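You operate a simulated robot arm through the tools that you are given. There is no shell and no other tool. Be economical: measure what you need, move in short steps, check, and stop when the job is done.

You run a simulated two-armed robot. Do the job below in one go: nothing can be reset, and whatever is moved stays where it is left.

## Task
Pick up the yellow size ring with one hand, pass it to the other hand and put it on the top of the grey bench.

The check looks at the end state, three seconds after you hand in, the way a careful person would. Anything else that was tipped, shoved, dropped, spilled or broken makes it a failure.

## Robot
Two 7-joint arms with two-finger parallel grippers on one trunk, on a base that drives. Base frame: it is fixed to the floor where the robot stands at the start and does not move with it; the origin is under the middle of the robot, x ahead of it, y to its left, z up; the surface under the hand at the start is at about z = 750. Readings come in mm, degrees, newtons and seconds.
The left shoulder is at the start at [70, 188, 1190], the right one opposite. With the tool pointing down near the work surface each hand reaches from about 180 to 780 mm from the robot's upright axis, wherever it stands, measured 20 degrees to its own side. Places, roughly: top of the grey bench [500, 3500, 800]; yellow size ring (8x26x34 cm) [600, 100, 800]. Payload 3.91 kg a hand.
Tool frame (each hand has its own): the origin (TCP) lies between the finger pads and is the grasp point; the fingertips stand 30 mm ahead of it; z points along the fingers, y is the line along which they close. The gripper opens to 110 mm. The fingers are 20 mm wide and 10 mm thick; the gripper's body (48 by 112 mm) begins 55 mm behind the TCP.
Orientation is that of the tool frame in the base frame, as a unit quaternion [w, x, y, z]. With the fingers straight down and closing along the base's y, the tool's x points along the base's -x, its y along +y and its z along -z.

## Interface
- The arms move only by the tool apply_moves. It takes "left_motion", "right_motion" or both (then of equal length, played together; a hand with none holds still); each is text: rows parted by semicolons, each of 7 numbers parted by spaces: the shift along the tool's x, y, z in mm, then the turn, a rotation vector about the tool's x, y, z in degrees, then the closure, from 0 (fully open) to 1 (shut). In form: tx ty tz rx ry rz fingers; .... A call has 1 to 10 rows; each row is the pose to reach, as a shift and turn from the pose commanded when the call began, along the tool's axes at that moment. A row lasts 0.2 s, in which the tool goes at most 50 mm and 8.6 degrees; a call with a longer step from one row to the next is refused whole, and so is a gripper value outside its range. A pose out of reach is approached as far as the arm can. The call stops where the force on the tool passes 40 N (or 10 N more than at its start, if that is more) or the arm is blocked; 0.2 s more then pass. Each finger travels about 72 mm/s and halts on what it meets, pressing with about 38 N; the grip force reading is that of the motor and also rises with nothing between the fingers. The clock runs only during rows and for 0.2 s after the last one: add rows that repeat a pose to give the fingers time. It gives the time, the measured TCP pose, the force on the tool (base axes), the opening and the grip force at its end, in the units of the frame above (readings bear some noise), with the torque about the TCP (base axes, N m) and any sound that the robot's microphone picked up.
- Cameras (640 x 400 px; columns grow to the right, rows downward): "scene" is now at [136.2, 15.3, 1414.8]; the picture's right is [0.19, -0.98, 0.00], its down [-0.60, -0.11, -0.79] and it looks along [0.78, 0.15, -0.61] (base axes); focal length 266 px, centre (320, 200). "left" rides on the left gripper at [72, -17, -103] in its tool frame; the picture's right is [0.23, 0.97, 0.00], its down [-0.76, 0.18, -0.62] and it looks along [-0.61, 0.14, 0.78] (tool axes); focal length 222 px, centre (320, 200). "right" rides on the right gripper at [72, 17, -103] in its tool frame; the picture's right is [-0.23, 0.97, 0.00], its down [-0.76, -0.18, -0.62] and it looks along [-0.61, -0.14, 0.78] (tool axes); focal length 222 px, centre (320, 200). There is no depth. A picture from a camera that has moved, and an enlarged one, comes with that camera's place and axes in the base frame and with its lens.
- grab_frame(camera): a new picture of that camera. No time passes.
- lift_body(by): slides the trunk up (or, below 0, down) by that many mm; the arms and the scene camera ride with it, the base frame stays. It gives what a move gives, with no picture.
- steer(legs): drives the robot by 1 to 6 legs, each [ahead, turn to the left] in mm and degrees, along the robot's own axes; the way and the turn of a leg run together, so that a leg with both is an arc; at most 1500 mm and 180 degrees a leg. The arms and the cameras ride along, it lands a little off, and it stops where it bumps. It gives what a move gives.
- head_to(pan, tilt): turns the head with the scene camera to pan (to the left, within 86 degrees either way) and tilt (down, from -29 to 69), counted from straight ahead of the robot. It gives what a move gives.
- close_up(camera, box): a new picture of the part [left, top, right, bottom] of that camera's present view, enlarged. No time passes.
- hand_in(): hands the job in; it is judged then, once.

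Go step by step. Nothing tells you exact positions but the pictures and the camera data: compare them with the known pose of the tool, close in by small moves and look again before you grip or let go. The budget is 120 turns and 88 pictures, counting those below and the enlarged ones. Unless the task says otherwise, let go and move clear before handing in, and close with one line.

The tools are called after "Call:" as a command line: name --argument value ..., lists and objects as JSON in quotes. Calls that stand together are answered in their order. apply_moves: Moves the arms, as the interface text tells. Its arguments: {"type":"object","properties":{"left_motion":{"type":"string"},"right_motion":{"type":"string"}},"required":[]} The other tools are called the same way: lift_body (by) slides the trunk up or down; steer (legs) drives the base; head_to (pan, tilt) turns the head that bears the scene camera; grab_frame (camera) takes a picture; close_up (camera, box) takes an enlarged picture of a part of a camera's view; hand_in () hands the job in.

At the start:

```text
time: 0.0
left_position: [570.1, 275.3, 1093.7]
left_orientation: [-0.001, 0.0, 1.0, 0.0]
left_ft_force: [0.5, -0.4, -0.6]
left_moment: [0.01, 0.02, -0.01]
left_opening: 110.1
left_finger_force: 0.1
right_position: [443.4, -111.3, 1234.7]
right_orientation: [-0.001, 0.001, 1.0, 0.0]
right_ft_force: [1.2, 0.3, 1.0]
right_moment: [0.0, 0.01, 0.01]
right_opening: 110.0
right_finger_force: 0.1
trunk travel left (down, up): [-700.0, 240.0]
robot x, y, heading: [-2.1, -1.6, 0.3]
head pan, tilt: [10.7, 37.8]
```

scene: 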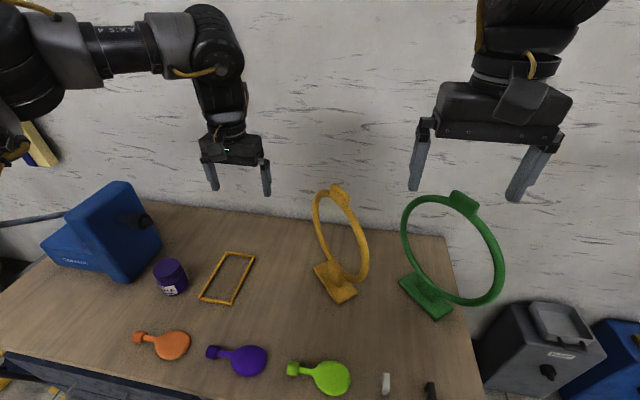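
right: 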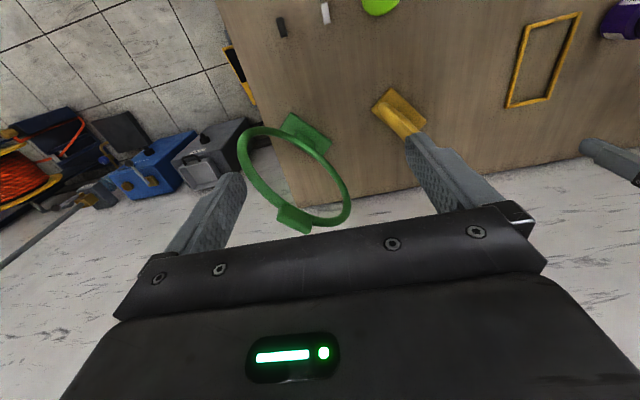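
left: 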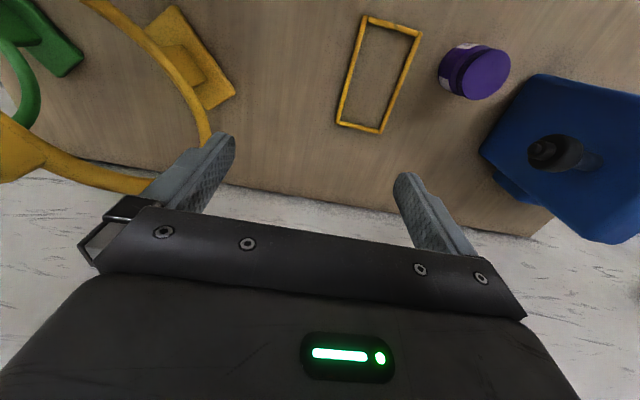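

I see the yellow ring standing on its base near the middle of the table, its plane roughly oblique to me, with a tab on top. I'll enlarge it and look at the bench on the left.

Call:
close_up --camera "scene" --box '[260, 160, 420, 320]'

Call:
head_to --pan 80 --tilt 15

Call:
grab_frame --camera "scene"

```text
2.50 times, centred on (340, 240) of scene
camera zoom: at [136.2, 15.3, 1414.8], right [0.19, -0.98, 0.0], down [-0.6, -0.11, -0.79], along [0.78, 0.15, -0.61], focal length 664 px, centre (270, 100)
```

zoom: 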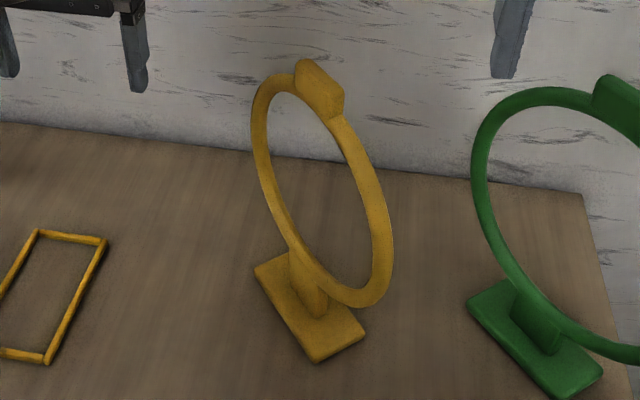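

```text
time: 1.4
left_position: [570.6, 275.3, 1094.6]
left_orientation: [-0.001, 0.001, 1.0, 0.0]
left_ft_force: [0.0, -0.5, 0.3]
left_moment: [0.0, 0.02, 0.0]
left_opening: 109.7
left_finger_force: 0.0
right_position: [444.6, -111.4, 1236.9]
right_orientation: [0.0, 0.001, 1.0, 0.0]
right_ft_force: [-0.2, 0.3, 0.0]
right_moment: [-0.01, -0.01, 0.0]
right_opening: 109.9
right_finger_force: 0.1
trunk travel left (down, up): [-700.0, 240.0]
robot x, y, heading: [0.8, -3.1, 0.0]
head pan, tilt: [80.0, 15.0]
```

```text
83 pictures are left
camera scene: at [67.6, 91.2, 1451.1], right [0.98, -0.17, 0.0], down [-0.05, -0.26, -0.97], along [0.17, 0.95, -0.26], focal length 266 px, centre (320, 200)
```

scene: 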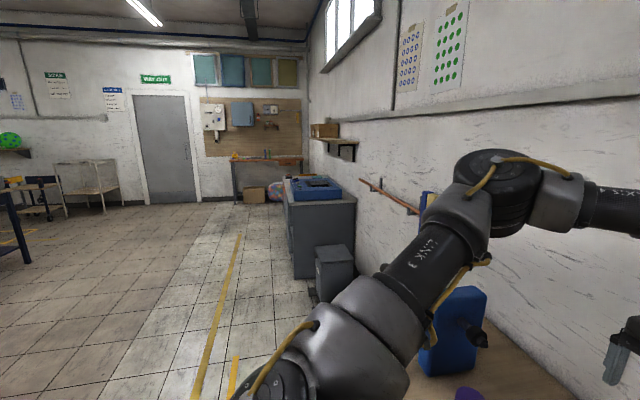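

The grey bench is a cabinet along the wall with something blue on top. I'll enlarge it to see the free space.

Call:
close_up --camera "scene" --box '[225, 140, 385, 300]'

Call:
head_to --pan 5 --tilt 45

Call:
close_up --camera "left" --box '[0, 0, 260, 240]'

```text
2.50 times, centred on (305, 220) of scene
camera zoom: at [67.6, 91.2, 1451.1], right [0.98, -0.17, 0.0], down [-0.05, -0.26, -0.97], along [0.17, 0.95, -0.26], focal length 664 px, centre (358, 150)
```

zoom: 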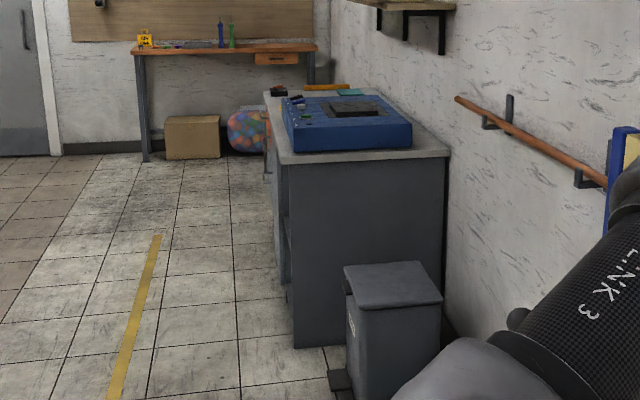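

```text
time: 2.9
left_position: [569.9, 274.5, 1095.5]
left_orientation: [-0.002, 0.001, 1.0, 0.0]
left_ft_force: [-0.4, -0.3, 0.4]
left_moment: [0.02, -0.02, 0.02]
left_opening: 110.1
left_finger_force: 0.0
right_position: [443.4, -112.6, 1235.4]
right_orientation: [0.0, 0.0, 1.0, 0.0]
right_ft_force: [0.3, 0.9, -0.8]
right_moment: [-0.01, 0.02, 0.0]
right_opening: 110.2
right_finger_force: 0.0
trunk travel left (down, up): [-700.0, 240.0]
robot x, y, heading: [0.0, -1.1, 0.2]
head pan, tilt: [5.0, 45.0]
```

```text
1.67 times, centred on (130, 120) of left
camera zoom: at [497.7, 258.5, 1199.8], right [-0.23, 0.97, 0.0], down [0.76, 0.18, 0.62], along [0.61, 0.14, -0.78], focal length 370 px, centre (637, 333)
```

zoom: 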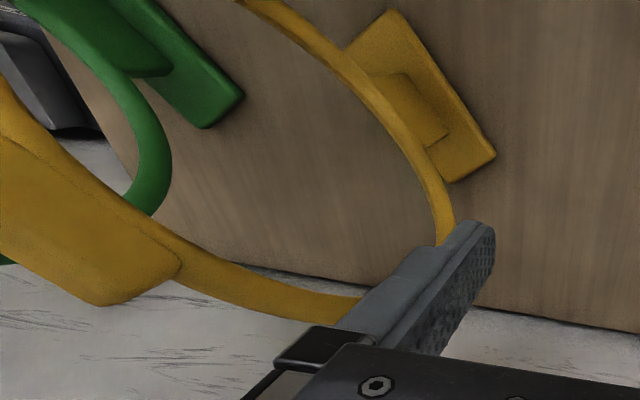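

The bench top looks free beyond the blue case; I'll check that from nearer. Now I'll view the ring again from the scene camera and the right hand.

Call:
close_up --camera "scene" --box '[240, 80, 440, 280]'

Call:
close_up --camera "right" --box '[220, 60, 520, 250]'

```text
2.00 times, centred on (340, 180) of scene
camera zoom: at [132.3, 6.4, 1404.3], right [0.09, -1.0, 0.0], down [-0.7, -0.06, -0.71], along [0.7, 0.06, -0.71], focal length 531 px, centre (280, 240)
```

zoom: 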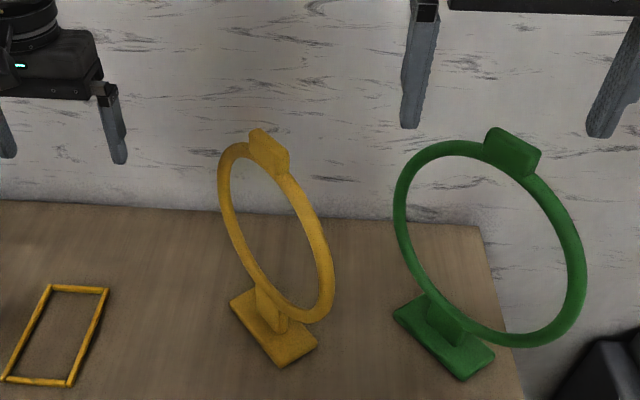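

```text
2.11 times, centred on (370, 155) of right
camera zoom: at [371.9, -94.6, 1338.7], right [0.23, 0.97, 0.0], down [0.76, -0.18, 0.62], along [0.61, -0.14, -0.78], focal length 468 px, centre (215, 295)
```

zoom: 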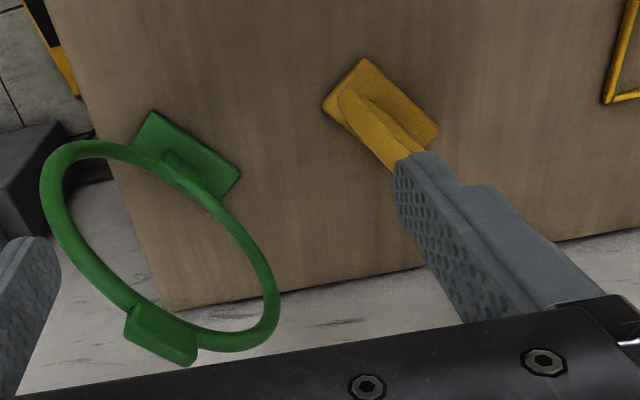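

I place the ring's centre near (597, 61), its plane turned about 42° from x toward y, and its top tab near z 1075. I'll turn the right hand high up so it points radially at the near-right rim, then look.

Call:
apply_moves --right_motion "0 0 0 -2.44 -6.36 -4.22 0; 0 0 0 -4.88 -12.7 -8.44 0; 0 0 0 -7.32 -19.07 -12.67 0; 0 0 0 -9.76 -25.4 -16.9 0; 0 0 0 -12.2 -31.8 -21.1 0; 0 0 0 -14.6 -38.1 -25.3 0; 0 0 0 -17.1 -44.5 -29.6 0; 0 0 0 -19.5 -50.9 -33.8 0; 0 0 0 -21.95 -57.2 -38 0; 0 0 0 -21.95 -57.2 -38 0"

```text
time: 5.1
left_position: [567.9, 269.9, 1097.4]
left_orientation: [0.001, 0.001, 1.0, 0.001]
left_ft_force: [1.0, -0.4, 0.8]
left_moment: [0.05, -0.01, -0.04]
left_opening: 110.2
left_finger_force: 0.1
right_position: [384.0, -10.2, 1265.1]
right_orientation: [0.47, -0.306, 0.808, 0.179]
right_ft_force: [0.1, -1.1, 0.0]
right_moment: [0.01, 0.02, 0.02]
right_opening: 110.1
right_finger_force: 0.1
right hand out of reach, approached as far as the arm can: row 3, 4, 5, 6, 7, 8, 9, 10
trunk travel left (down, up): [-700.0, 240.0]
robot x, y, heading: [-1.1, -2.4, 0.1]
head pan, tilt: [5.0, 45.0]
```

The right hand is too near the body for that pose, so I'll back the robot 120 mm for room.

Call:
steer --legs '[[-120, 0]]'

Call:
apply_moves --right_motion "0 0 0 0 0 0 0; 0 0 0 0 0 0 0"

Call:
grab_frame --camera "scene"

```text
time: 6.3
left_position: [449.7, 275.0, 1095.0]
left_orientation: [-0.001, 0.0, 1.0, 0.0]
left_ft_force: [0.3, 0.8, 1.2]
left_moment: [0.02, -0.02, 0.01]
left_opening: 109.9
left_finger_force: 0.1
right_position: [265.8, -7.7, 1263.4]
right_orientation: [0.466, -0.307, 0.81, 0.179]
right_ft_force: [-0.2, 0.2, -0.3]
right_moment: [0.01, -0.03, 0.01]
right_opening: 110.1
right_finger_force: 0.0
trunk travel left (down, up): [-700.0, 240.0]
robot x, y, heading: [-119.7, 2.7, 0.3]
head pan, tilt: [5.0, 45.0]
```

```text
time: 6.9
left_position: [449.0, 273.9, 1094.7]
left_orientation: [-0.001, 0.0, 1.0, 0.0]
left_ft_force: [0.7, 0.1, -0.2]
left_moment: [0.0, -0.01, -0.02]
left_opening: 109.9
left_finger_force: 0.1
right_position: [264.8, -6.7, 1263.8]
right_orientation: [0.468, -0.307, 0.81, 0.178]
right_ft_force: [-0.4, 0.9, 0.4]
right_moment: [0.02, 0.0, 0.03]
right_opening: 110.0
right_finger_force: 0.1
trunk travel left (down, up): [-700.0, 240.0]
robot x, y, heading: [-118.1, -1.9, 0.2]
head pan, tilt: [5.0, 45.0]
```

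```text
78 pictures are left
camera scene: at [11.5, 6.0, 1404.4], right [0.09, -1.0, 0.0], down [-0.7, -0.06, -0.71], along [0.7, 0.06, -0.71], focal length 266 px, centre (320, 200)
```

scene: 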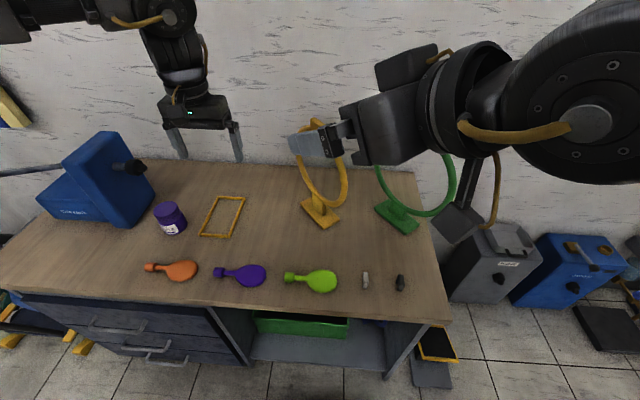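

Ample room now and the right hand has the wanted orientation. I'll bring it to a point 100 mm outside the rim.

Call:
apply_moves --right_motion "18 -21 25 0 0 0 0; 36 -43 50 0 0 0 0; 54 -64 75 0 0 0 0; 71 -86 100 0 0 0 0; 89 -107 125 0 0 0 0; 107 -128 149 0 0 0 0; 125 -150 174 0 0 0 0; 143 -171 199 0 0 0 0; 143 -171 199 0 0 0 0"

Call:
grab_frame --camera "scene"

Call:
grab_frame --camera "right"

```text
time: 8.9
left_position: [451.0, 275.5, 1094.9]
left_orientation: [-0.001, 0.0, 1.0, 0.0]
left_ft_force: [0.2, 0.5, 0.9]
left_moment: [-0.04, 0.01, -0.03]
left_opening: 109.7
left_finger_force: 0.0
right_position: [308.0, 39.2, 1123.2]
right_orientation: [0.466, -0.307, 0.81, 0.178]
right_ft_force: [0.2, 0.5, -0.7]
right_moment: [-0.01, 0.03, -0.02]
right_opening: 110.0
right_finger_force: 0.0
right hand out of reach, approached as far as the arm can: row 1, 2, 3, 4, 5, 6, 7, 8, 9
trunk travel left (down, up): [-700.0, 240.0]
robot x, y, heading: [-124.6, 0.9, 0.1]
head pan, tilt: [5.0, 45.0]
```

```text
77 pictures are left
camera scene: at [13.3, 7.1, 1404.2], right [0.09, -1.0, 0.0], down [-0.71, -0.06, -0.71], along [0.7, 0.06, -0.71], focal length 266 px, centre (320, 200)
```

scene: 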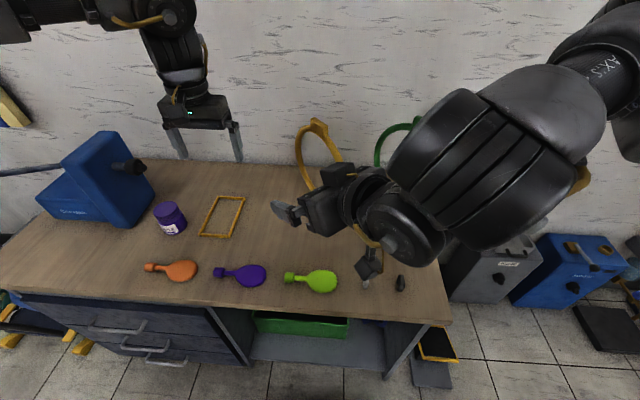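

```text
76 pictures are left
camera right: at [203.4, -30.2, 1111.5], right [-0.56, 0.8, 0.2], down [0.0, -0.24, 0.97], along [0.83, 0.55, 0.13], focal length 222 px, centre (320, 200)
```

right: 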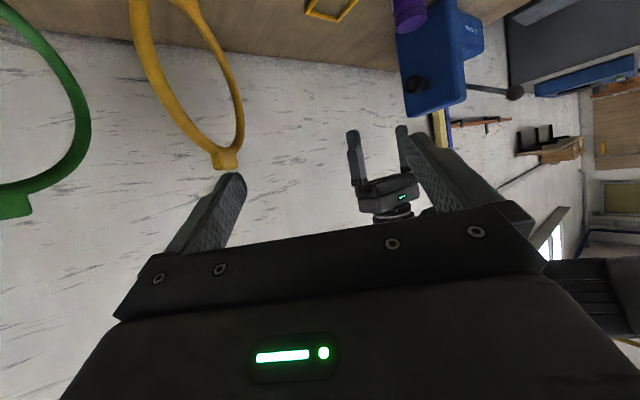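

The arm is stuck at a wrist limit with that steep pitch. I'll reduce the pitch to 30° from vertical, which still allows a rim grip, and re-check.

Call:
apply_moves --right_motion "0 0 -15 0 7.5 0 0; 0 0 -30 0 15 0 0; 0 0 -45 0 22.5 0 0; 0 0 -60 0 30 0 0; 0 0 -60 0 30 0 0; 0 0 -60 0 30 0 0"

```text
time: 10.3
left_position: [452.7, 271.1, 1095.3]
left_orientation: [-0.001, 0.002, 1.0, 0.001]
left_ft_force: [0.8, -0.5, 0.1]
left_moment: [0.01, 0.01, -0.01]
left_opening: 110.1
left_finger_force: 0.0
right_position: [226.5, -31.4, 1168.6]
right_orientation: [0.242, -0.341, 0.904, 0.094]
right_ft_force: [0.7, -0.8, 0.4]
right_moment: [0.04, 0.01, 0.03]
right_opening: 109.9
right_finger_force: 0.1
right hand out of reach, approached as far as the arm can: row 1, 2, 3, 4, 5, 6
trunk travel left (down, up): [-700.0, 240.0]
robot x, y, heading: [-119.4, 3.6, -0.0]
head pan, tilt: [5.0, 45.0]
```

Orientation is as wanted; I'll bring the right hand out to its own side, high, to unwind it.

Call:
apply_moves --right_motion "-12 -36 1 0 0 0 0; -24 -73 2 0 0 0 0; -35 -109 3 0 0 0 0; -47 -145 4 0 0 0 0; -59 -181 5 0 0 0 0; -71 -218 5 0 0 0 0; -71 -218 5 0 0 0 0; -71 -218 5 0 0 0 0"

Call:
grab_frame --camera "scene"

```text
time: 12.1
left_position: [450.6, 275.5, 1094.5]
left_orientation: [-0.001, 0.0, 1.0, -0.001]
left_ft_force: [-0.3, 0.3, 1.2]
left_moment: [0.01, 0.01, -0.04]
left_opening: 109.7
left_finger_force: 0.0
right_position: [225.2, -36.3, 1164.3]
right_orientation: [0.242, -0.341, 0.904, 0.093]
right_ft_force: [-0.6, 0.2, 0.2]
right_moment: [0.0, -0.01, -0.01]
right_opening: 110.0
right_finger_force: 0.0
right hand out of reach, approached as far as the arm can: row 1, 2, 3, 4, 5, 6, 7, 8
trunk travel left (down, up): [-700.0, 240.0]
robot x, y, heading: [-119.6, 0.5, -0.1]
head pan, tilt: [5.0, 45.0]
```

```text
75 pictures are left
camera scene: at [12.1, 6.3, 1404.3], right [0.09, -1.0, 0.0], down [-0.7, -0.06, -0.71], along [0.7, 0.06, -0.71], focal length 266 px, centre (320, 200)
```

scene: 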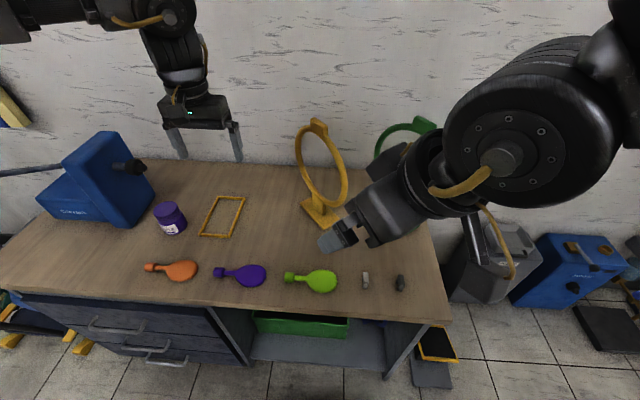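

The arm's wrist is at a limit; I'll return it to the plain tool-down orientation to free it.

Call:
apply_moves --right_motion "0 0 0 1.6 4.1 5.9 0; 0 0 0 3.1 8.2 11.7 0; 0 0 0 4.7 12.3 17.6 0; 0 0 0 6.3 16.3 23.4 0; 0 0 0 7.9 20.4 29.3 0; 0 0 0 9.4 24.5 35.1 0; 0 0 0 11 28.6 41 0; 0 0 0 11 28.6 41 0"

Call:
apply_moves --right_motion "-40 0 0 0 0 0 0; -80 -20 0 0 0 0 0; -120 -40 0 0 0 0 0; -160 -60 0 0 0 0 0; -200 -80 0 0 0 0 0; -200 -80 0 0 0 0 0"

```text
time: 13.9
left_position: [450.5, 274.9, 1094.9]
left_orientation: [-0.001, 0.0, 1.0, 0.0]
left_ft_force: [0.8, -0.5, 0.0]
left_moment: [0.0, 0.01, 0.0]
left_opening: 109.9
left_finger_force: 0.1
right_position: [229.0, -38.6, 1163.4]
right_orientation: [-0.001, 0.005, 1.0, 0.002]
right_ft_force: [-0.4, -0.4, -0.4]
right_moment: [-0.04, 0.01, 0.02]
right_opening: 110.1
right_finger_force: 0.0
trunk travel left (down, up): [-700.0, 240.0]
robot x, y, heading: [-119.3, 0.7, -0.0]
head pan, tilt: [5.0, 45.0]
```

```text
time: 15.3
left_position: [448.5, 276.4, 1096.0]
left_orientation: [0.0, 0.0, 1.0, -0.001]
left_ft_force: [-0.5, -0.8, -0.1]
left_moment: [-0.05, -0.01, -0.01]
left_opening: 109.8
left_finger_force: 0.1
right_position: [403.5, -97.3, 1159.5]
right_orientation: [0.002, 0.004, 1.0, 0.001]
right_ft_force: [-0.5, 0.5, 0.6]
right_moment: [-0.04, -0.05, 0.06]
right_opening: 110.0
right_finger_force: 0.1
right hand out of reach, approached as far as the arm can: row 5, 6
trunk travel left (down, up): [-700.0, 240.0]
robot x, y, heading: [-118.5, 0.7, 0.0]
head pan, tilt: [5.0, 45.0]
```

The reach is tuned for lower work relative to the shoulders, so I'll raise the trunk fully, which puts the ring's top at a natural working height.

Call:
lift_body --by 235

Call:
apply_moves --right_motion "0 -30 40 0 0 0 0; 0 -60 80 0 0 0 0; 0 -90 120 0 0 0 0; 0 -90 160 0 0 0 0; 0 -90 200 0 0 0 0; 0 -90 200 0 0 0 0"

Call:
grab_frame --camera "scene"

```text
time: 17.8
left_position: [449.0, 275.2, 1329.9]
left_orientation: [-0.001, 0.0, 1.0, 0.0]
left_ft_force: [-0.7, 1.0, 0.8]
left_moment: [-0.05, 0.01, -0.02]
left_opening: 110.2
left_finger_force: 0.0
right_position: [404.6, -97.5, 1391.7]
right_orientation: [0.001, 0.006, 1.0, 0.002]
right_ft_force: [0.1, -0.5, -0.2]
right_moment: [0.03, -0.01, 0.0]
right_opening: 110.0
right_finger_force: 0.1
trunk travel left (down, up): [-935.0, 5.0]
robot x, y, heading: [-119.8, 0.6, -0.1]
head pan, tilt: [5.0, 45.0]
```

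```text
time: 19.2
left_position: [449.4, 273.8, 1330.1]
left_orientation: [0.001, 0.001, 1.0, 0.0]
left_ft_force: [-0.6, -0.9, 0.9]
left_moment: [-0.01, -0.01, 0.0]
left_opening: 109.8
left_finger_force: 0.0
right_position: [369.2, -149.4, 1194.3]
right_orientation: [0.001, 0.008, 1.0, 0.0]
right_ft_force: [0.3, 0.1, -0.2]
right_moment: [-0.01, -0.04, -0.03]
right_opening: 110.2
right_finger_force: 0.1
right hand out of reach, approached as far as the arm can: row 1, 2, 3, 4, 5, 6
trunk travel left (down, up): [-935.0, 5.0]
robot x, y, heading: [-118.0, 1.1, -0.2]
head pan, tilt: [5.0, 45.0]
```

```text
74 pictures are left
camera scene: at [11.4, 6.2, 1639.4], right [0.09, -1.0, 0.0], down [-0.7, -0.06, -0.71], along [0.7, 0.06, -0.71], focal length 266 px, centre (320, 200)
```

scene: 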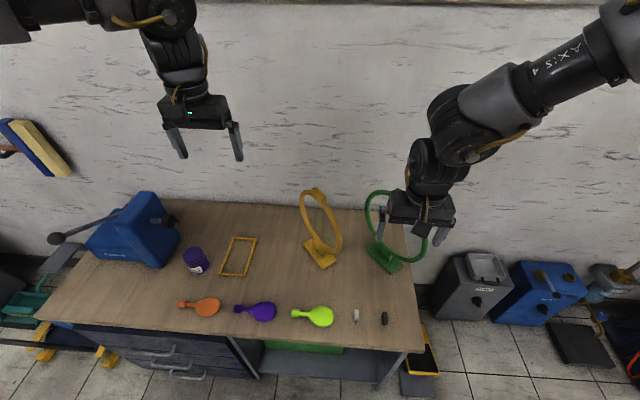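

The arm looks normal again. I'll test forward and downward motion toward the ring's near side.

Call:
apply_moves --right_motion "-30 0 0 0 0 0 0; -60 0 0 0 0 0 0; -60 0 30 0 0 0 0; -60 0 30 0 0 0 0"

```text
time: 20.2
left_position: [451.3, 272.4, 1329.4]
left_orientation: [-0.002, 0.001, 1.0, 0.0]
left_ft_force: [0.0, 0.4, 0.9]
left_moment: [-0.01, 0.01, -0.04]
left_opening: 109.8
left_finger_force: 0.0
right_position: [396.8, -120.4, 1170.2]
right_orientation: [0.001, 0.006, 1.0, 0.001]
right_ft_force: [-0.5, 0.3, -0.4]
right_moment: [-0.03, -0.05, 0.01]
right_opening: 110.1
right_finger_force: 0.0
right hand out of reach, approached as far as the arm can: row 1, 2, 3, 4
trunk travel left (down, up): [-935.0, 5.0]
robot x, y, heading: [-118.4, -1.4, 0.1]
head pan, tilt: [5.0, 45.0]
```

Right yaw to the left seems limited, so the left hand will pick the ring by its tab from above instead. I'll pull the right hand aside with a small opposite turn to free it, and start the left over.

Call:
apply_moves --right_motion "0 -30 -20 0 0 5 0; 0 -60 -40 0 0 10 0; 0 -90 -60 0 0 15 0; 0 -120 -80 0 0 20 0; 0 -120 -80 0 0 20 0; 0 -120 -80 0 0 20 0" --left_motion "0 0 0 0 0 -8 0; 0 0 0 0 0 -16 0; 0 0 0 0 0 -24 0; 0 0 0 0 0 -32 0; 0 0 0 0 0 -40 0; 0 0 0 0 0 -42 0"

```text
time: 21.6
left_position: [469.9, 320.0, 1358.6]
left_orientation: [-0.002, -0.349, 0.937, -0.002]
left_ft_force: [0.3, 0.0, 0.4]
left_moment: [-0.05, -0.02, 0.0]
left_opening: 110.2
left_finger_force: 0.1
left hand out of reach, approached as far as the arm can: row 4, 5, 6
right_position: [394.8, -235.6, 1250.0]
right_orientation: [0.001, 0.178, 0.984, 0.0]
right_ft_force: [0.4, 0.5, 0.0]
right_moment: [-0.05, 0.0, -0.01]
right_opening: 109.9
right_finger_force: 0.1
trunk travel left (down, up): [-935.0, 5.0]
robot x, y, heading: [-119.9, -0.9, -0.2]
head pan, tilt: [5.0, 45.0]
```

The left also drifted at this height; I'll lower it, keeping the turn, to see if it comes free.

Call:
apply_moves --left_motion "0 0 40 0 0 0 0; 0 0 80 0 0 0 0; 0 0 120 0 0 0 0; 0 0 150 0 0 0 0; 0 0 150 0 0 0 0"

Call:
apply_moves --left_motion "0 -25 0 0 0 0 0; 0 -50 0 0 0 0 0; 0 -50 0 0 0 0 0"

```text
time: 22.8
left_position: [486.3, 335.0, 1217.6]
left_orientation: [-0.002, -0.359, 0.933, 0.0]
left_ft_force: [0.4, 0.1, -0.1]
left_moment: [-0.03, -0.01, 0.0]
left_opening: 109.8
left_finger_force: 0.0
left hand out of reach, approached as far as the arm can: row 1, 2, 3, 4, 5
right_position: [396.7, -238.2, 1247.6]
right_orientation: [-0.002, 0.179, 0.984, 0.001]
right_ft_force: [0.1, 0.3, 1.0]
right_moment: [0.0, -0.03, -0.05]
right_opening: 110.3
right_finger_force: 0.0
trunk travel left (down, up): [-935.0, 5.0]
robot x, y, heading: [-121.7, -0.1, -0.2]
head pan, tilt: [5.0, 45.0]
```

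```text
time: 23.6
left_position: [518.1, 297.5, 1218.3]
left_orientation: [-0.001, -0.359, 0.934, -0.001]
left_ft_force: [-0.3, -0.3, -0.3]
left_moment: [-0.01, 0.02, 0.0]
left_opening: 110.1
left_finger_force: 0.1
right_position: [395.8, -236.5, 1250.4]
right_orientation: [0.0, 0.179, 0.984, 0.001]
right_ft_force: [-0.5, 0.5, 0.2]
right_moment: [-0.02, -0.02, 0.01]
right_opening: 109.8
right_finger_force: 0.0
trunk travel left (down, up): [-935.0, 5.0]
robot x, y, heading: [-116.5, 0.2, -0.2]
head pan, tilt: [5.0, 45.0]
```

The left is free in that direction. I'll bring it about 100 mm above the tab.

Call:
apply_moves --left_motion "17 -38 6 0 0 0 0; 33 -76 12 0 0 0 0; 50 -114 19 0 0 0 0; 66 -152 25 0 0 0 0; 83 -190 31 0 0 0 0; 99 -228 38 0 0 0 0; 99 -228 38 0 0 0 0"

Call:
grab_frame --camera "left"

Call:
grab_frame --camera "scene"

```text
time: 25.2
left_position: [561.8, 76.4, 1179.5]
left_orientation: [0.0, -0.357, 0.934, -0.002]
left_ft_force: [-0.2, 0.4, 0.3]
left_moment: [0.0, 0.02, 0.02]
left_opening: 110.0
left_finger_force: 0.1
left hand out of reach, approached as far as the arm can: row 5, 6, 7
right_position: [395.7, -239.7, 1248.8]
right_orientation: [-0.001, 0.179, 0.984, 0.003]
right_ft_force: [0.4, 0.3, -0.1]
right_moment: [0.02, 0.01, 0.03]
right_opening: 110.1
right_finger_force: 0.1
trunk travel left (down, up): [-935.0, 5.0]
robot x, y, heading: [-117.8, 0.7, 0.2]
head pan, tilt: [5.0, 45.0]
```

```text
73 pictures are left
camera left: at [518.3, 16.4, 1285.0], right [-0.82, 0.57, 0.0], down [0.45, 0.64, 0.62], along [0.36, 0.51, -0.78], focal length 222 px, centre (320, 200)
```

left: 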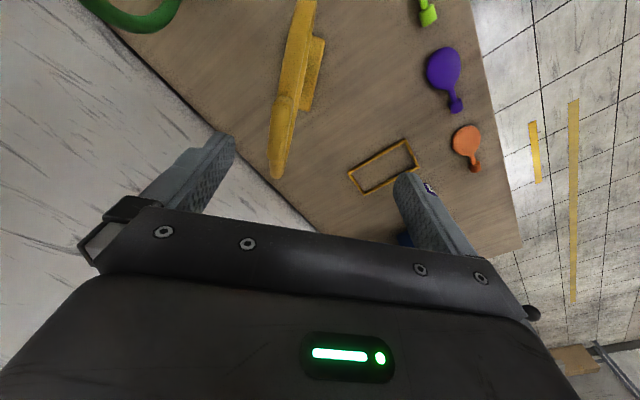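

```text
72 pictures are left
camera scene: at [12.7, 5.8, 1639.3], right [0.09, -1.0, 0.0], down [-0.7, -0.06, -0.71], along [0.7, 0.06, -0.71], focal length 266 px, centre (320, 200)
```

scene: 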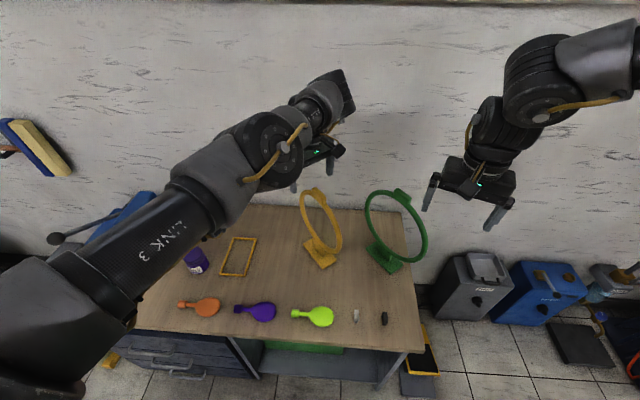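

The left hand is about 34 mm off the ring plane and near its reach limit. I'll drive 80 mm ahead for reach, since everything is well above the rings.

Call:
steer --legs '[[80, 0]]'

```text
time: 26.8
left_position: [632.1, 72.7, 1189.8]
left_orientation: [0.001, -0.36, 0.933, -0.004]
left_ft_force: [0.7, -0.1, -0.3]
left_moment: [-0.03, 0.08, -0.02]
left_opening: 110.1
left_finger_force: 0.0
right_position: [452.2, -236.9, 1257.7]
right_orientation: [0.012, 0.178, 0.984, 0.004]
right_ft_force: [0.9, 0.1, -0.6]
right_moment: [-0.02, 0.08, -0.02]
right_opening: 110.2
right_finger_force: 0.0
trunk travel left (down, up): [-935.0, 5.0]
robot x, y, heading: [-41.0, 4.0, -0.0]
head pan, tilt: [5.0, 45.0]
stopped in leg 1: the robot was blocked; the commanded pose is now the measured one
```

The drive reported a block near its end. I'll look at what happened.

Call:
apply_moves --left_motion "0 0 0 0 0 0 0"

Call:
grab_frame --camera "scene"

```text
time: 27.1
left_position: [621.5, 67.1, 1195.1]
left_orientation: [0.006, -0.36, 0.933, -0.005]
left_ft_force: [-1.1, 0.3, 0.4]
left_moment: [0.02, -0.01, 0.02]
left_opening: 110.1
left_finger_force: 0.0
right_position: [441.9, -241.6, 1262.1]
right_orientation: [0.016, 0.18, 0.984, 0.007]
right_ft_force: [-0.4, 0.2, 0.8]
right_moment: [-0.01, 0.0, 0.02]
right_opening: 110.1
right_finger_force: 0.1
trunk travel left (down, up): [-935.0, 5.0]
robot x, y, heading: [-42.9, -0.3, -0.0]
head pan, tilt: [5.0, 45.0]
```

```text
71 pictures are left
camera scene: at [86.4, 3.6, 1639.8], right [0.08, -1.0, 0.0], down [-0.7, -0.06, -0.71], along [0.71, 0.06, -0.7], focal length 266 px, centre (320, 200)
```

scene: 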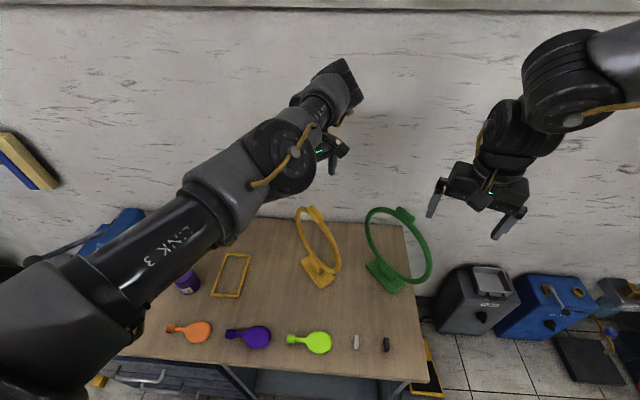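

Both arms lag back slightly as if the body is pressed against something. I'll back off 30 mm and re-read.

Call:
steer --legs '[[-30, 0]]'

Call:
head_to --pan 20 --tilt 20

Call:
grab_frame --camera "scene"

```text
time: 28.0
left_position: [601.7, 71.3, 1188.6]
left_orientation: [0.002, -0.361, 0.933, -0.003]
left_ft_force: [0.8, 0.5, 0.8]
left_moment: [-0.02, 0.03, 0.02]
left_opening: 110.1
left_finger_force: 0.1
right_position: [422.7, -239.0, 1256.9]
right_orientation: [0.011, 0.179, 0.984, 0.004]
right_ft_force: [0.5, 0.0, -0.3]
right_moment: [0.01, 0.04, 0.0]
right_opening: 110.2
right_finger_force: 0.1
trunk travel left (down, up): [-935.0, 5.0]
robot x, y, heading: [-69.3, -1.4, -0.0]
head pan, tilt: [5.0, 45.0]
```

```text
time: 28.9
left_position: [595.4, 71.3, 1191.8]
left_orientation: [0.004, -0.36, 0.933, -0.004]
left_ft_force: [-0.5, -0.5, -0.9]
left_moment: [0.03, -0.07, 0.02]
left_opening: 110.0
left_finger_force: 0.0
right_position: [416.7, -239.5, 1259.1]
right_orientation: [0.014, 0.179, 0.984, 0.006]
right_ft_force: [-0.3, -0.8, 1.2]
right_moment: [0.0, 0.0, -0.01]
right_opening: 110.3
right_finger_force: 0.0
trunk travel left (down, up): [-935.0, 5.0]
robot x, y, heading: [-70.7, 2.5, -0.3]
head pan, tilt: [20.0, 20.0]
```

```text
70 pictures are left
camera scene: at [68.3, 30.6, 1677.9], right [0.34, -0.94, 0.0], down [-0.32, -0.12, -0.94], along [0.88, 0.32, -0.34], focal length 266 px, centre (320, 200)
```

scene: 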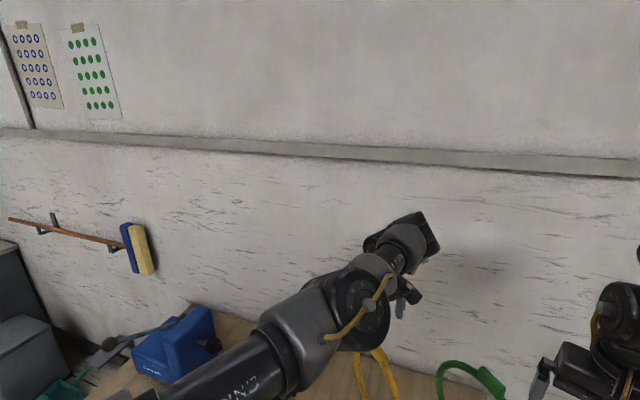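

The left wrist had reached near the wall; it's clear now. I'll look with the left camera to refine the tab position before descending.

Call:
close_up --camera "left" --box '[160, 0, 480, 200]'

```text
2.00 times, centred on (320, 100) of left
camera zoom: at [552.5, 10.3, 1297.6], right [-0.82, 0.57, -0.01], down [0.44, 0.65, 0.62], along [0.36, 0.51, -0.78], focal length 444 px, centre (320, 400)
```

zoom: 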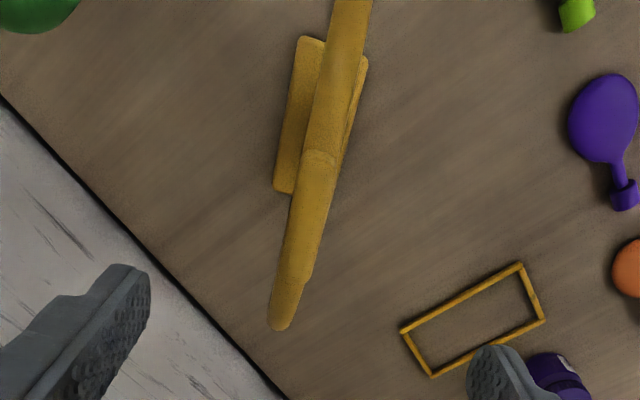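

The tab's centre is near (597, 60) and about 17 mm thick, aligned with my finger plane. I'll shift onto its line and lower to z≈1110.

Call:
apply_moves --left_motion "3 -5 0 0 0 0 0; 6 -10 20 0 0 0 0; 6 -10 50 0 0 0 0; 6 -10 80 0 0 0 0; 6 -10 80 0 0 0 0"

Call:
grab_frame --camera "left"

Call:
head_to --pan 5 --tilt 38

Call:
close_up --camera "scene" --box '[220, 80, 420, 280]'

```text
time: 30.1
left_position: [597.7, 56.8, 1111.8]
left_orientation: [0.004, -0.359, 0.933, -0.004]
left_ft_force: [0.0, -1.2, -0.6]
left_moment: [0.04, -0.01, 0.01]
left_opening: 109.9
left_finger_force: 0.1
right_position: [416.7, -240.6, 1259.3]
right_orientation: [0.014, 0.178, 0.984, 0.006]
right_ft_force: [1.0, 0.0, 0.3]
right_moment: [0.02, 0.01, -0.01]
right_opening: 109.9
right_finger_force: 0.1
trunk travel left (down, up): [-935.0, 5.0]
robot x, y, heading: [-73.2, -0.7, -0.2]
head pan, tilt: [20.0, 20.0]
```

```text
68 pictures are left
camera left: at [554.1, -2.7, 1217.6], right [-0.82, 0.57, -0.01], down [0.44, 0.65, 0.63], along [0.36, 0.51, -0.78], focal length 222 px, centre (320, 200)
```

left: 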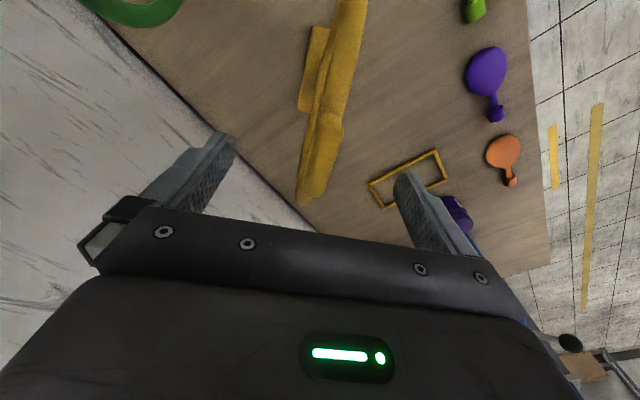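

```text
time: 30.9
left_position: [597.4, 57.6, 1113.2]
left_orientation: [0.005, -0.361, 0.933, -0.005]
left_ft_force: [-0.2, 0.0, 0.1]
left_moment: [-0.02, 0.01, -0.04]
left_opening: 110.3
left_finger_force: 0.0
right_position: [417.3, -239.1, 1259.8]
right_orientation: [0.013, 0.179, 0.984, 0.006]
right_ft_force: [-0.7, 0.8, -0.6]
right_moment: [0.01, 0.03, 0.01]
right_opening: 110.0
right_finger_force: 0.1
trunk travel left (down, up): [-935.0, 5.0]
robot x, y, heading: [-68.0, 0.1, -0.1]
head pan, tilt: [5.0, 38.0]
```

```text
2.00 times, centred on (320, 180) of scene
camera zoom: at [67.0, 6.7, 1649.6], right [0.09, -1.0, 0.0], down [-0.61, -0.05, -0.79], along [0.79, 0.07, -0.62], focal length 531 px, centre (320, 240)
```

zoom: 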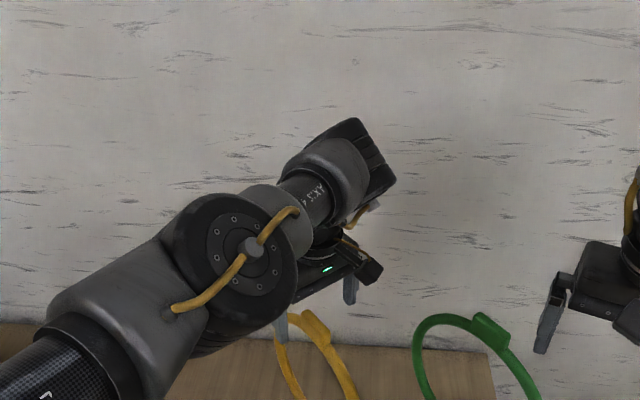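

The tab is centred between the fingers. I'll lower 45 mm to straddle it and check before closing.

Call:
apply_moves --left_motion "0 0 15 0 0 0 0; 0 0 30 0 0 0 0; 0 0 45 0 0 0 0; 0 0 45 0 0 0 0"

Call:
grab_frame --camera "left"

Call:
grab_frame --camera "right"

```text
time: 31.9
left_position: [589.8, 60.0, 1066.4]
left_orientation: [0.005, -0.36, 0.933, -0.004]
left_ft_force: [-0.6, -0.2, -0.9]
left_moment: [0.0, 0.01, 0.02]
left_opening: 109.7
left_finger_force: 0.1
left hand out of reach, approached as far as the arm can: row 1, 2, 3, 4
right_position: [417.4, -240.2, 1258.8]
right_orientation: [0.014, 0.18, 0.984, 0.006]
right_ft_force: [0.2, 0.7, 0.0]
right_moment: [0.02, -0.03, 0.03]
right_opening: 110.2
right_finger_force: 0.1
trunk travel left (down, up): [-935.0, 5.0]
robot x, y, heading: [-69.1, -1.8, -0.1]
head pan, tilt: [5.0, 38.0]
```

```text
66 pictures are left
camera left: at [546.9, -1.1, 1170.7], right [-0.82, 0.57, -0.01], down [0.44, 0.65, 0.63], along [0.36, 0.51, -0.78], focal length 222 px, centre (320, 200)
```

left: 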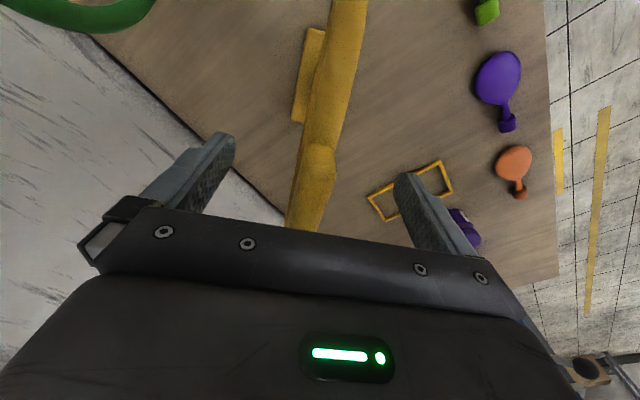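

```text
65 pictures are left
camera right: at [353.7, -199.3, 1360.0], right [0.56, 0.83, 0.02], down [0.63, -0.44, 0.64], along [0.54, -0.34, -0.77], focal length 222 px, centre (320, 200)
```

right: 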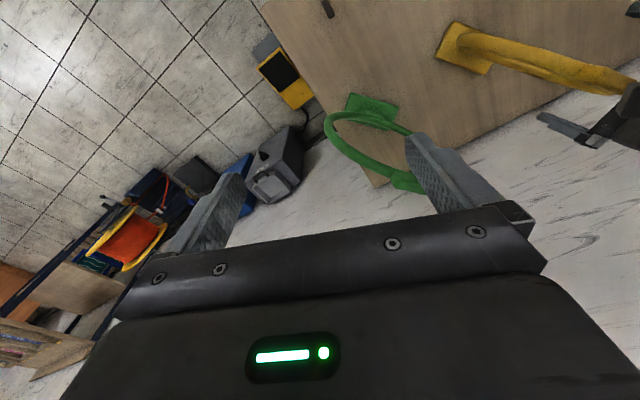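

TCP is on the tab. I'll close the left fingers.

Call:
apply_moves --left_motion "0 0 0 0 0 0 0.5; 0 0 0 0 0 0 1; 0 0 0 0 0 0 1; 0 0 0 0 0 0 1; 0 0 0 0 0 0 1; 0 0 0 0 0 0 1"

Call:
grab_frame --camera "left"

```text
time: 33.3
left_position: [589.9, 59.2, 1066.8]
left_orientation: [0.003, -0.36, 0.933, -0.003]
left_ft_force: [-0.6, 0.0, 0.6]
left_moment: [-0.02, 0.13, 0.04]
left_opening: 17.8
left_finger_force: 38.1
right_position: [416.8, -239.6, 1259.1]
right_orientation: [0.014, 0.178, 0.984, 0.005]
right_ft_force: [-0.3, -0.3, -0.1]
right_moment: [0.0, -0.03, 0.02]
right_opening: 109.8
right_finger_force: 0.0
trunk travel left (down, up): [-935.0, 5.0]
robot x, y, heading: [-70.5, -2.8, -0.2]
head pan, tilt: [5.0, 38.0]
```

```text
64 pictures are left
camera left: at [547.0, -0.6, 1170.7], right [-0.82, 0.57, -0.01], down [0.44, 0.65, 0.62], along [0.36, 0.51, -0.78], focal length 222 px, centre (320, 200)
```

left: 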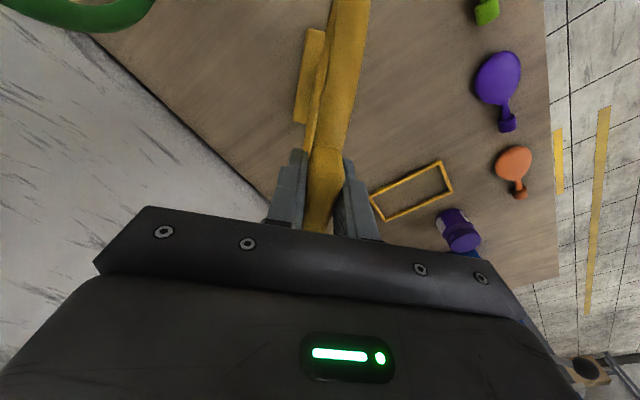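

Gripped, 17.8 mm wide. I'll lift 60 mm and feel the weight.

Call:
apply_moves --left_motion "0 0 -15 0 0 0 1; 0 0 -30 0 0 0 1; 0 0 -45 0 0 0 1; 0 0 -60 0 0 0 1; 0 0 -60 0 0 0 1"

Call:
grab_frame --camera "left"

Call:
grab_frame --camera "scene"

```text
time: 34.5
left_position: [589.9, 60.3, 1126.2]
left_orientation: [0.004, -0.36, 0.933, -0.003]
left_ft_force: [0.0, -0.2, -2.4]
left_moment: [-0.02, -0.01, -0.01]
left_opening: 17.2
left_finger_force: 38.2
right_position: [418.7, -238.3, 1259.5]
right_orientation: [0.014, 0.179, 0.984, 0.005]
right_ft_force: [-0.5, 0.3, 0.4]
right_moment: [0.0, 0.01, 0.0]
right_opening: 110.2
right_finger_force: 0.1
trunk travel left (down, up): [-935.0, 5.0]
robot x, y, heading: [-71.0, -2.9, 0.0]
head pan, tilt: [5.0, 38.0]
```

```text
63 pictures are left
camera left: at [546.7, 0.3, 1231.3], right [-0.82, 0.57, -0.01], down [0.44, 0.65, 0.62], along [0.36, 0.51, -0.78], focal length 222 px, centre (320, 200)
```

left: 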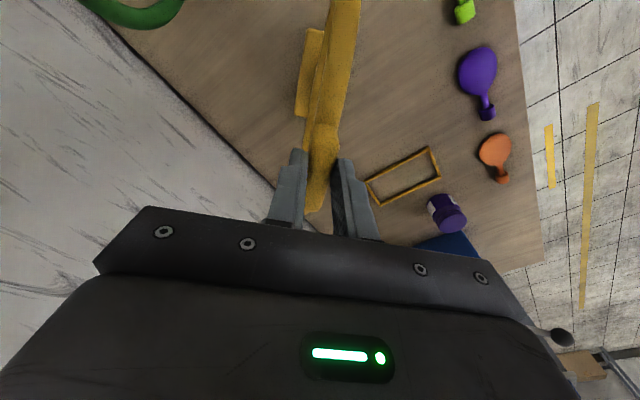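

```text
62 pictures are left
camera scene: at [67.3, 6.3, 1649.5], right [0.09, -1.0, 0.0], down [-0.61, -0.05, -0.79], along [0.78, 0.07, -0.62], focal length 266 px, centre (320, 200)
```

scene: 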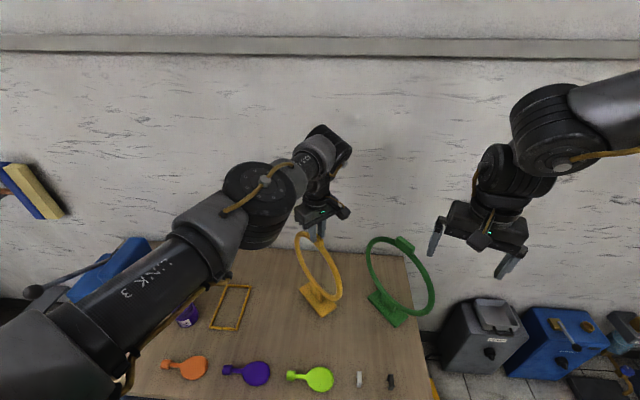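

The ring's weight reads about 2.5 N, but its place in the grip seems to have shifted slightly. I'll hold a moment and compare.

Call:
apply_moves --left_motion "0 0 0 0 0 0 1; 0 0 0 0 0 0 1; 0 0 0 0 0 0 1; 0 0 0 0 0 0 1; 0 0 0 0 0 0 1"

Call:
close_up --camera "left" --box '[220, 0, 420, 240]'

Call:
close_up --camera "scene" --box '[260, 180, 400, 330]'

```text
time: 35.7
left_position: [590.6, 60.6, 1126.1]
left_orientation: [0.004, -0.36, 0.933, -0.004]
left_ft_force: [-1.2, -1.0, -1.1]
left_moment: [-0.01, 0.01, 0.0]
left_opening: 17.4
left_finger_force: 38.6
right_position: [418.4, -239.0, 1259.0]
right_orientation: [0.015, 0.179, 0.984, 0.005]
right_ft_force: [0.0, 0.2, -0.6]
right_moment: [0.02, 0.01, -0.01]
right_opening: 109.8
right_finger_force: 0.0
trunk travel left (down, up): [-935.0, 5.0]
robot x, y, heading: [-69.4, 0.8, -0.0]
head pan, tilt: [5.0, 38.0]
```

```text
1.67 times, centred on (320, 120) of left
camera zoom: at [546.7, 0.1, 1230.9], right [-0.82, 0.57, -0.01], down [0.44, 0.65, 0.62], along [0.36, 0.51, -0.78], focal length 370 px, centre (320, 333)
```

zoom: 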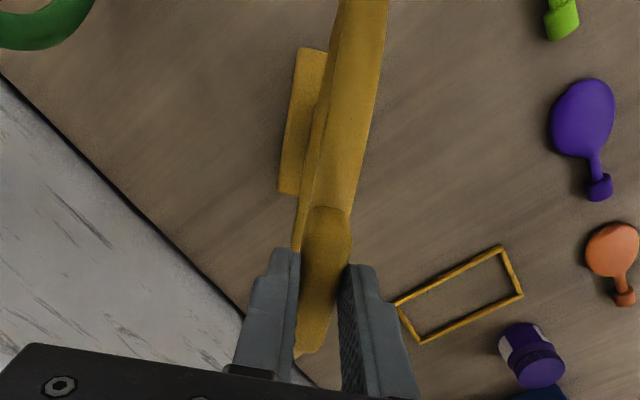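

```text
2.67 times, centred on (330, 255) of scene
camera zoom: at [67.5, 6.4, 1649.5], right [0.09, -1.0, 0.0], down [-0.61, -0.05, -0.79], along [0.78, 0.07, -0.62], focal length 708 px, centre (293, 53)
```

zoom: 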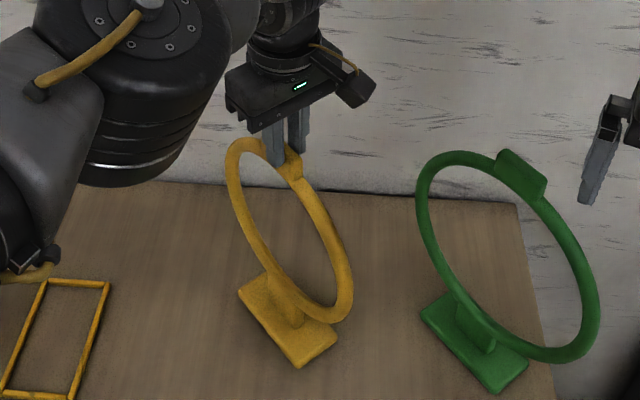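

The evidence is ambiguous on how far the ring came up. The right hand hasn't moved, so its camera gives a direct before/after comparison.

Call:
grab_frame --camera "right"

```text
59 pictures are left
camera right: at [354.0, -198.6, 1360.0], right [0.56, 0.83, 0.02], down [0.63, -0.44, 0.64], along [0.54, -0.34, -0.77], focal length 222 px, centre (320, 200)
```

right: 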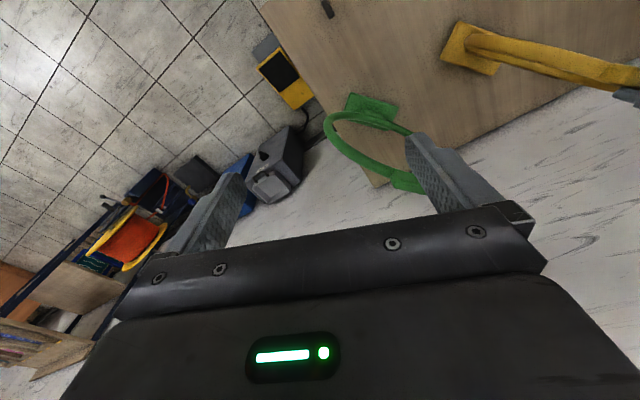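

The right view suggests the ring rose only about 20 mm, so the tab slid in the fingers. I'll set it back down gently and regrip deeper.

Call:
apply_moves --left_motion "0 0 5 0 0 0 1; 0 0 10 0 0 0 1; 0 0 15 0 0 0 1; 0 0 15 0 0 0 1"

Call:
apply_moves --left_motion "0 0 5 0 0 0 1; 0 0 10 0 0 0 1; 0 0 15 0 0 0 1; 0 0 15 0 0 0 1"

Call:
grab_frame --camera "right"

```text
time: 36.7
left_position: [590.5, 59.8, 1110.5]
left_orientation: [0.003, -0.36, 0.933, -0.004]
left_ft_force: [0.5, 0.5, -2.0]
left_moment: [0.01, 0.01, -0.01]
left_opening: 17.3
left_finger_force: 38.1
right_position: [417.4, -239.6, 1260.0]
right_orientation: [0.014, 0.179, 0.984, 0.005]
right_ft_force: [-0.1, -0.5, -0.4]
right_moment: [0.0, 0.04, 0.01]
right_opening: 110.3
right_finger_force: 0.0
trunk travel left (down, up): [-935.0, 5.0]
robot x, y, heading: [-73.7, 1.1, 0.1]
head pan, tilt: [5.0, 38.0]
```

```text
time: 37.7
left_position: [590.0, 59.4, 1101.1]
left_orientation: [0.007, -0.36, 0.933, -0.006]
left_ft_force: [4.6, -0.4, 29.9]
left_moment: [-0.44, 0.37, 0.04]
left_opening: 17.3
left_finger_force: 38.1
right_position: [415.2, -239.6, 1261.3]
right_orientation: [0.015, 0.179, 0.984, 0.005]
right_ft_force: [0.2, 1.2, -0.1]
right_moment: [0.02, 0.03, -0.01]
right_opening: 109.9
right_finger_force: 0.1
trunk travel left (down, up): [-935.0, 5.0]
robot x, y, heading: [-71.0, -3.1, -0.1]
head pan, tilt: [5.0, 38.0]
```

```text
58 pictures are left
camera right: at [351.2, -198.7, 1361.4], right [0.56, 0.83, 0.02], down [0.63, -0.44, 0.64], along [0.54, -0.34, -0.77], focal length 222 px, centre (320, 200)
```

right: 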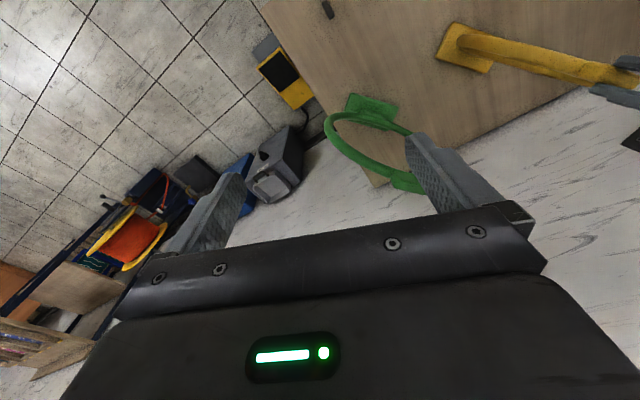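

The ring stands on the table again, and this grip held a 30 N push without slipping, so the tab itself grips well. I'll relieve the push, open, lower about 15 mm so the tab sits mid-pad, and close again.

Call:
apply_moves --left_motion "0 0 -6 0 0 0 1; 0 0 -6 0 0 0 0.7; 0 0 -6 0 0 0 0.7; 0 0 4 0 0 0 0.7; 0 0 10 0 0 0 0.7; 0 0 10 0 0 0 1; 0 0 10 0 0 0 1; 0 0 10 0 0 0 1; 0 0 10 0 0 0 1"

Call:
close_up --camera "left" --box '[220, 0, 420, 240]'

```text
time: 39.7
left_position: [590.5, 59.3, 1086.8]
left_orientation: [0.004, -0.36, 0.933, -0.004]
left_ft_force: [0.3, -0.4, 0.7]
left_moment: [-0.01, -0.01, 0.03]
left_opening: 17.7
left_finger_force: 37.7
right_position: [417.2, -239.3, 1260.2]
right_orientation: [0.014, 0.178, 0.984, 0.005]
right_ft_force: [-0.5, 0.9, 0.5]
right_moment: [0.0, 0.0, 0.0]
right_opening: 109.9
right_finger_force: 0.0
trunk travel left (down, up): [-935.0, 5.0]
robot x, y, heading: [-71.5, -0.4, -0.0]
head pan, tilt: [5.0, 38.0]
```

```text
1.67 times, centred on (320, 120) of left
camera zoom: at [546.7, -0.4, 1191.0], right [-0.82, 0.57, -0.01], down [0.44, 0.65, 0.62], along [0.36, 0.51, -0.78], focal length 370 px, centre (320, 333)
```

zoom: 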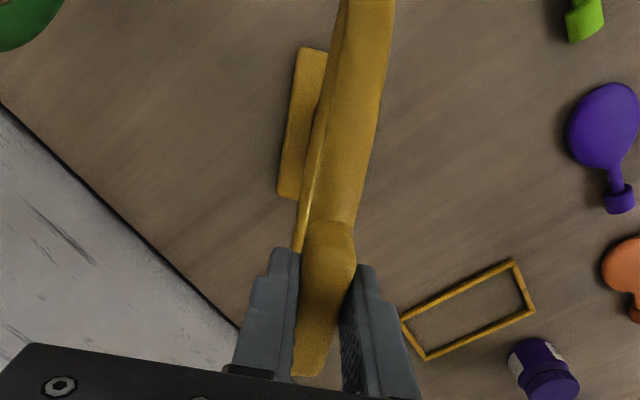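

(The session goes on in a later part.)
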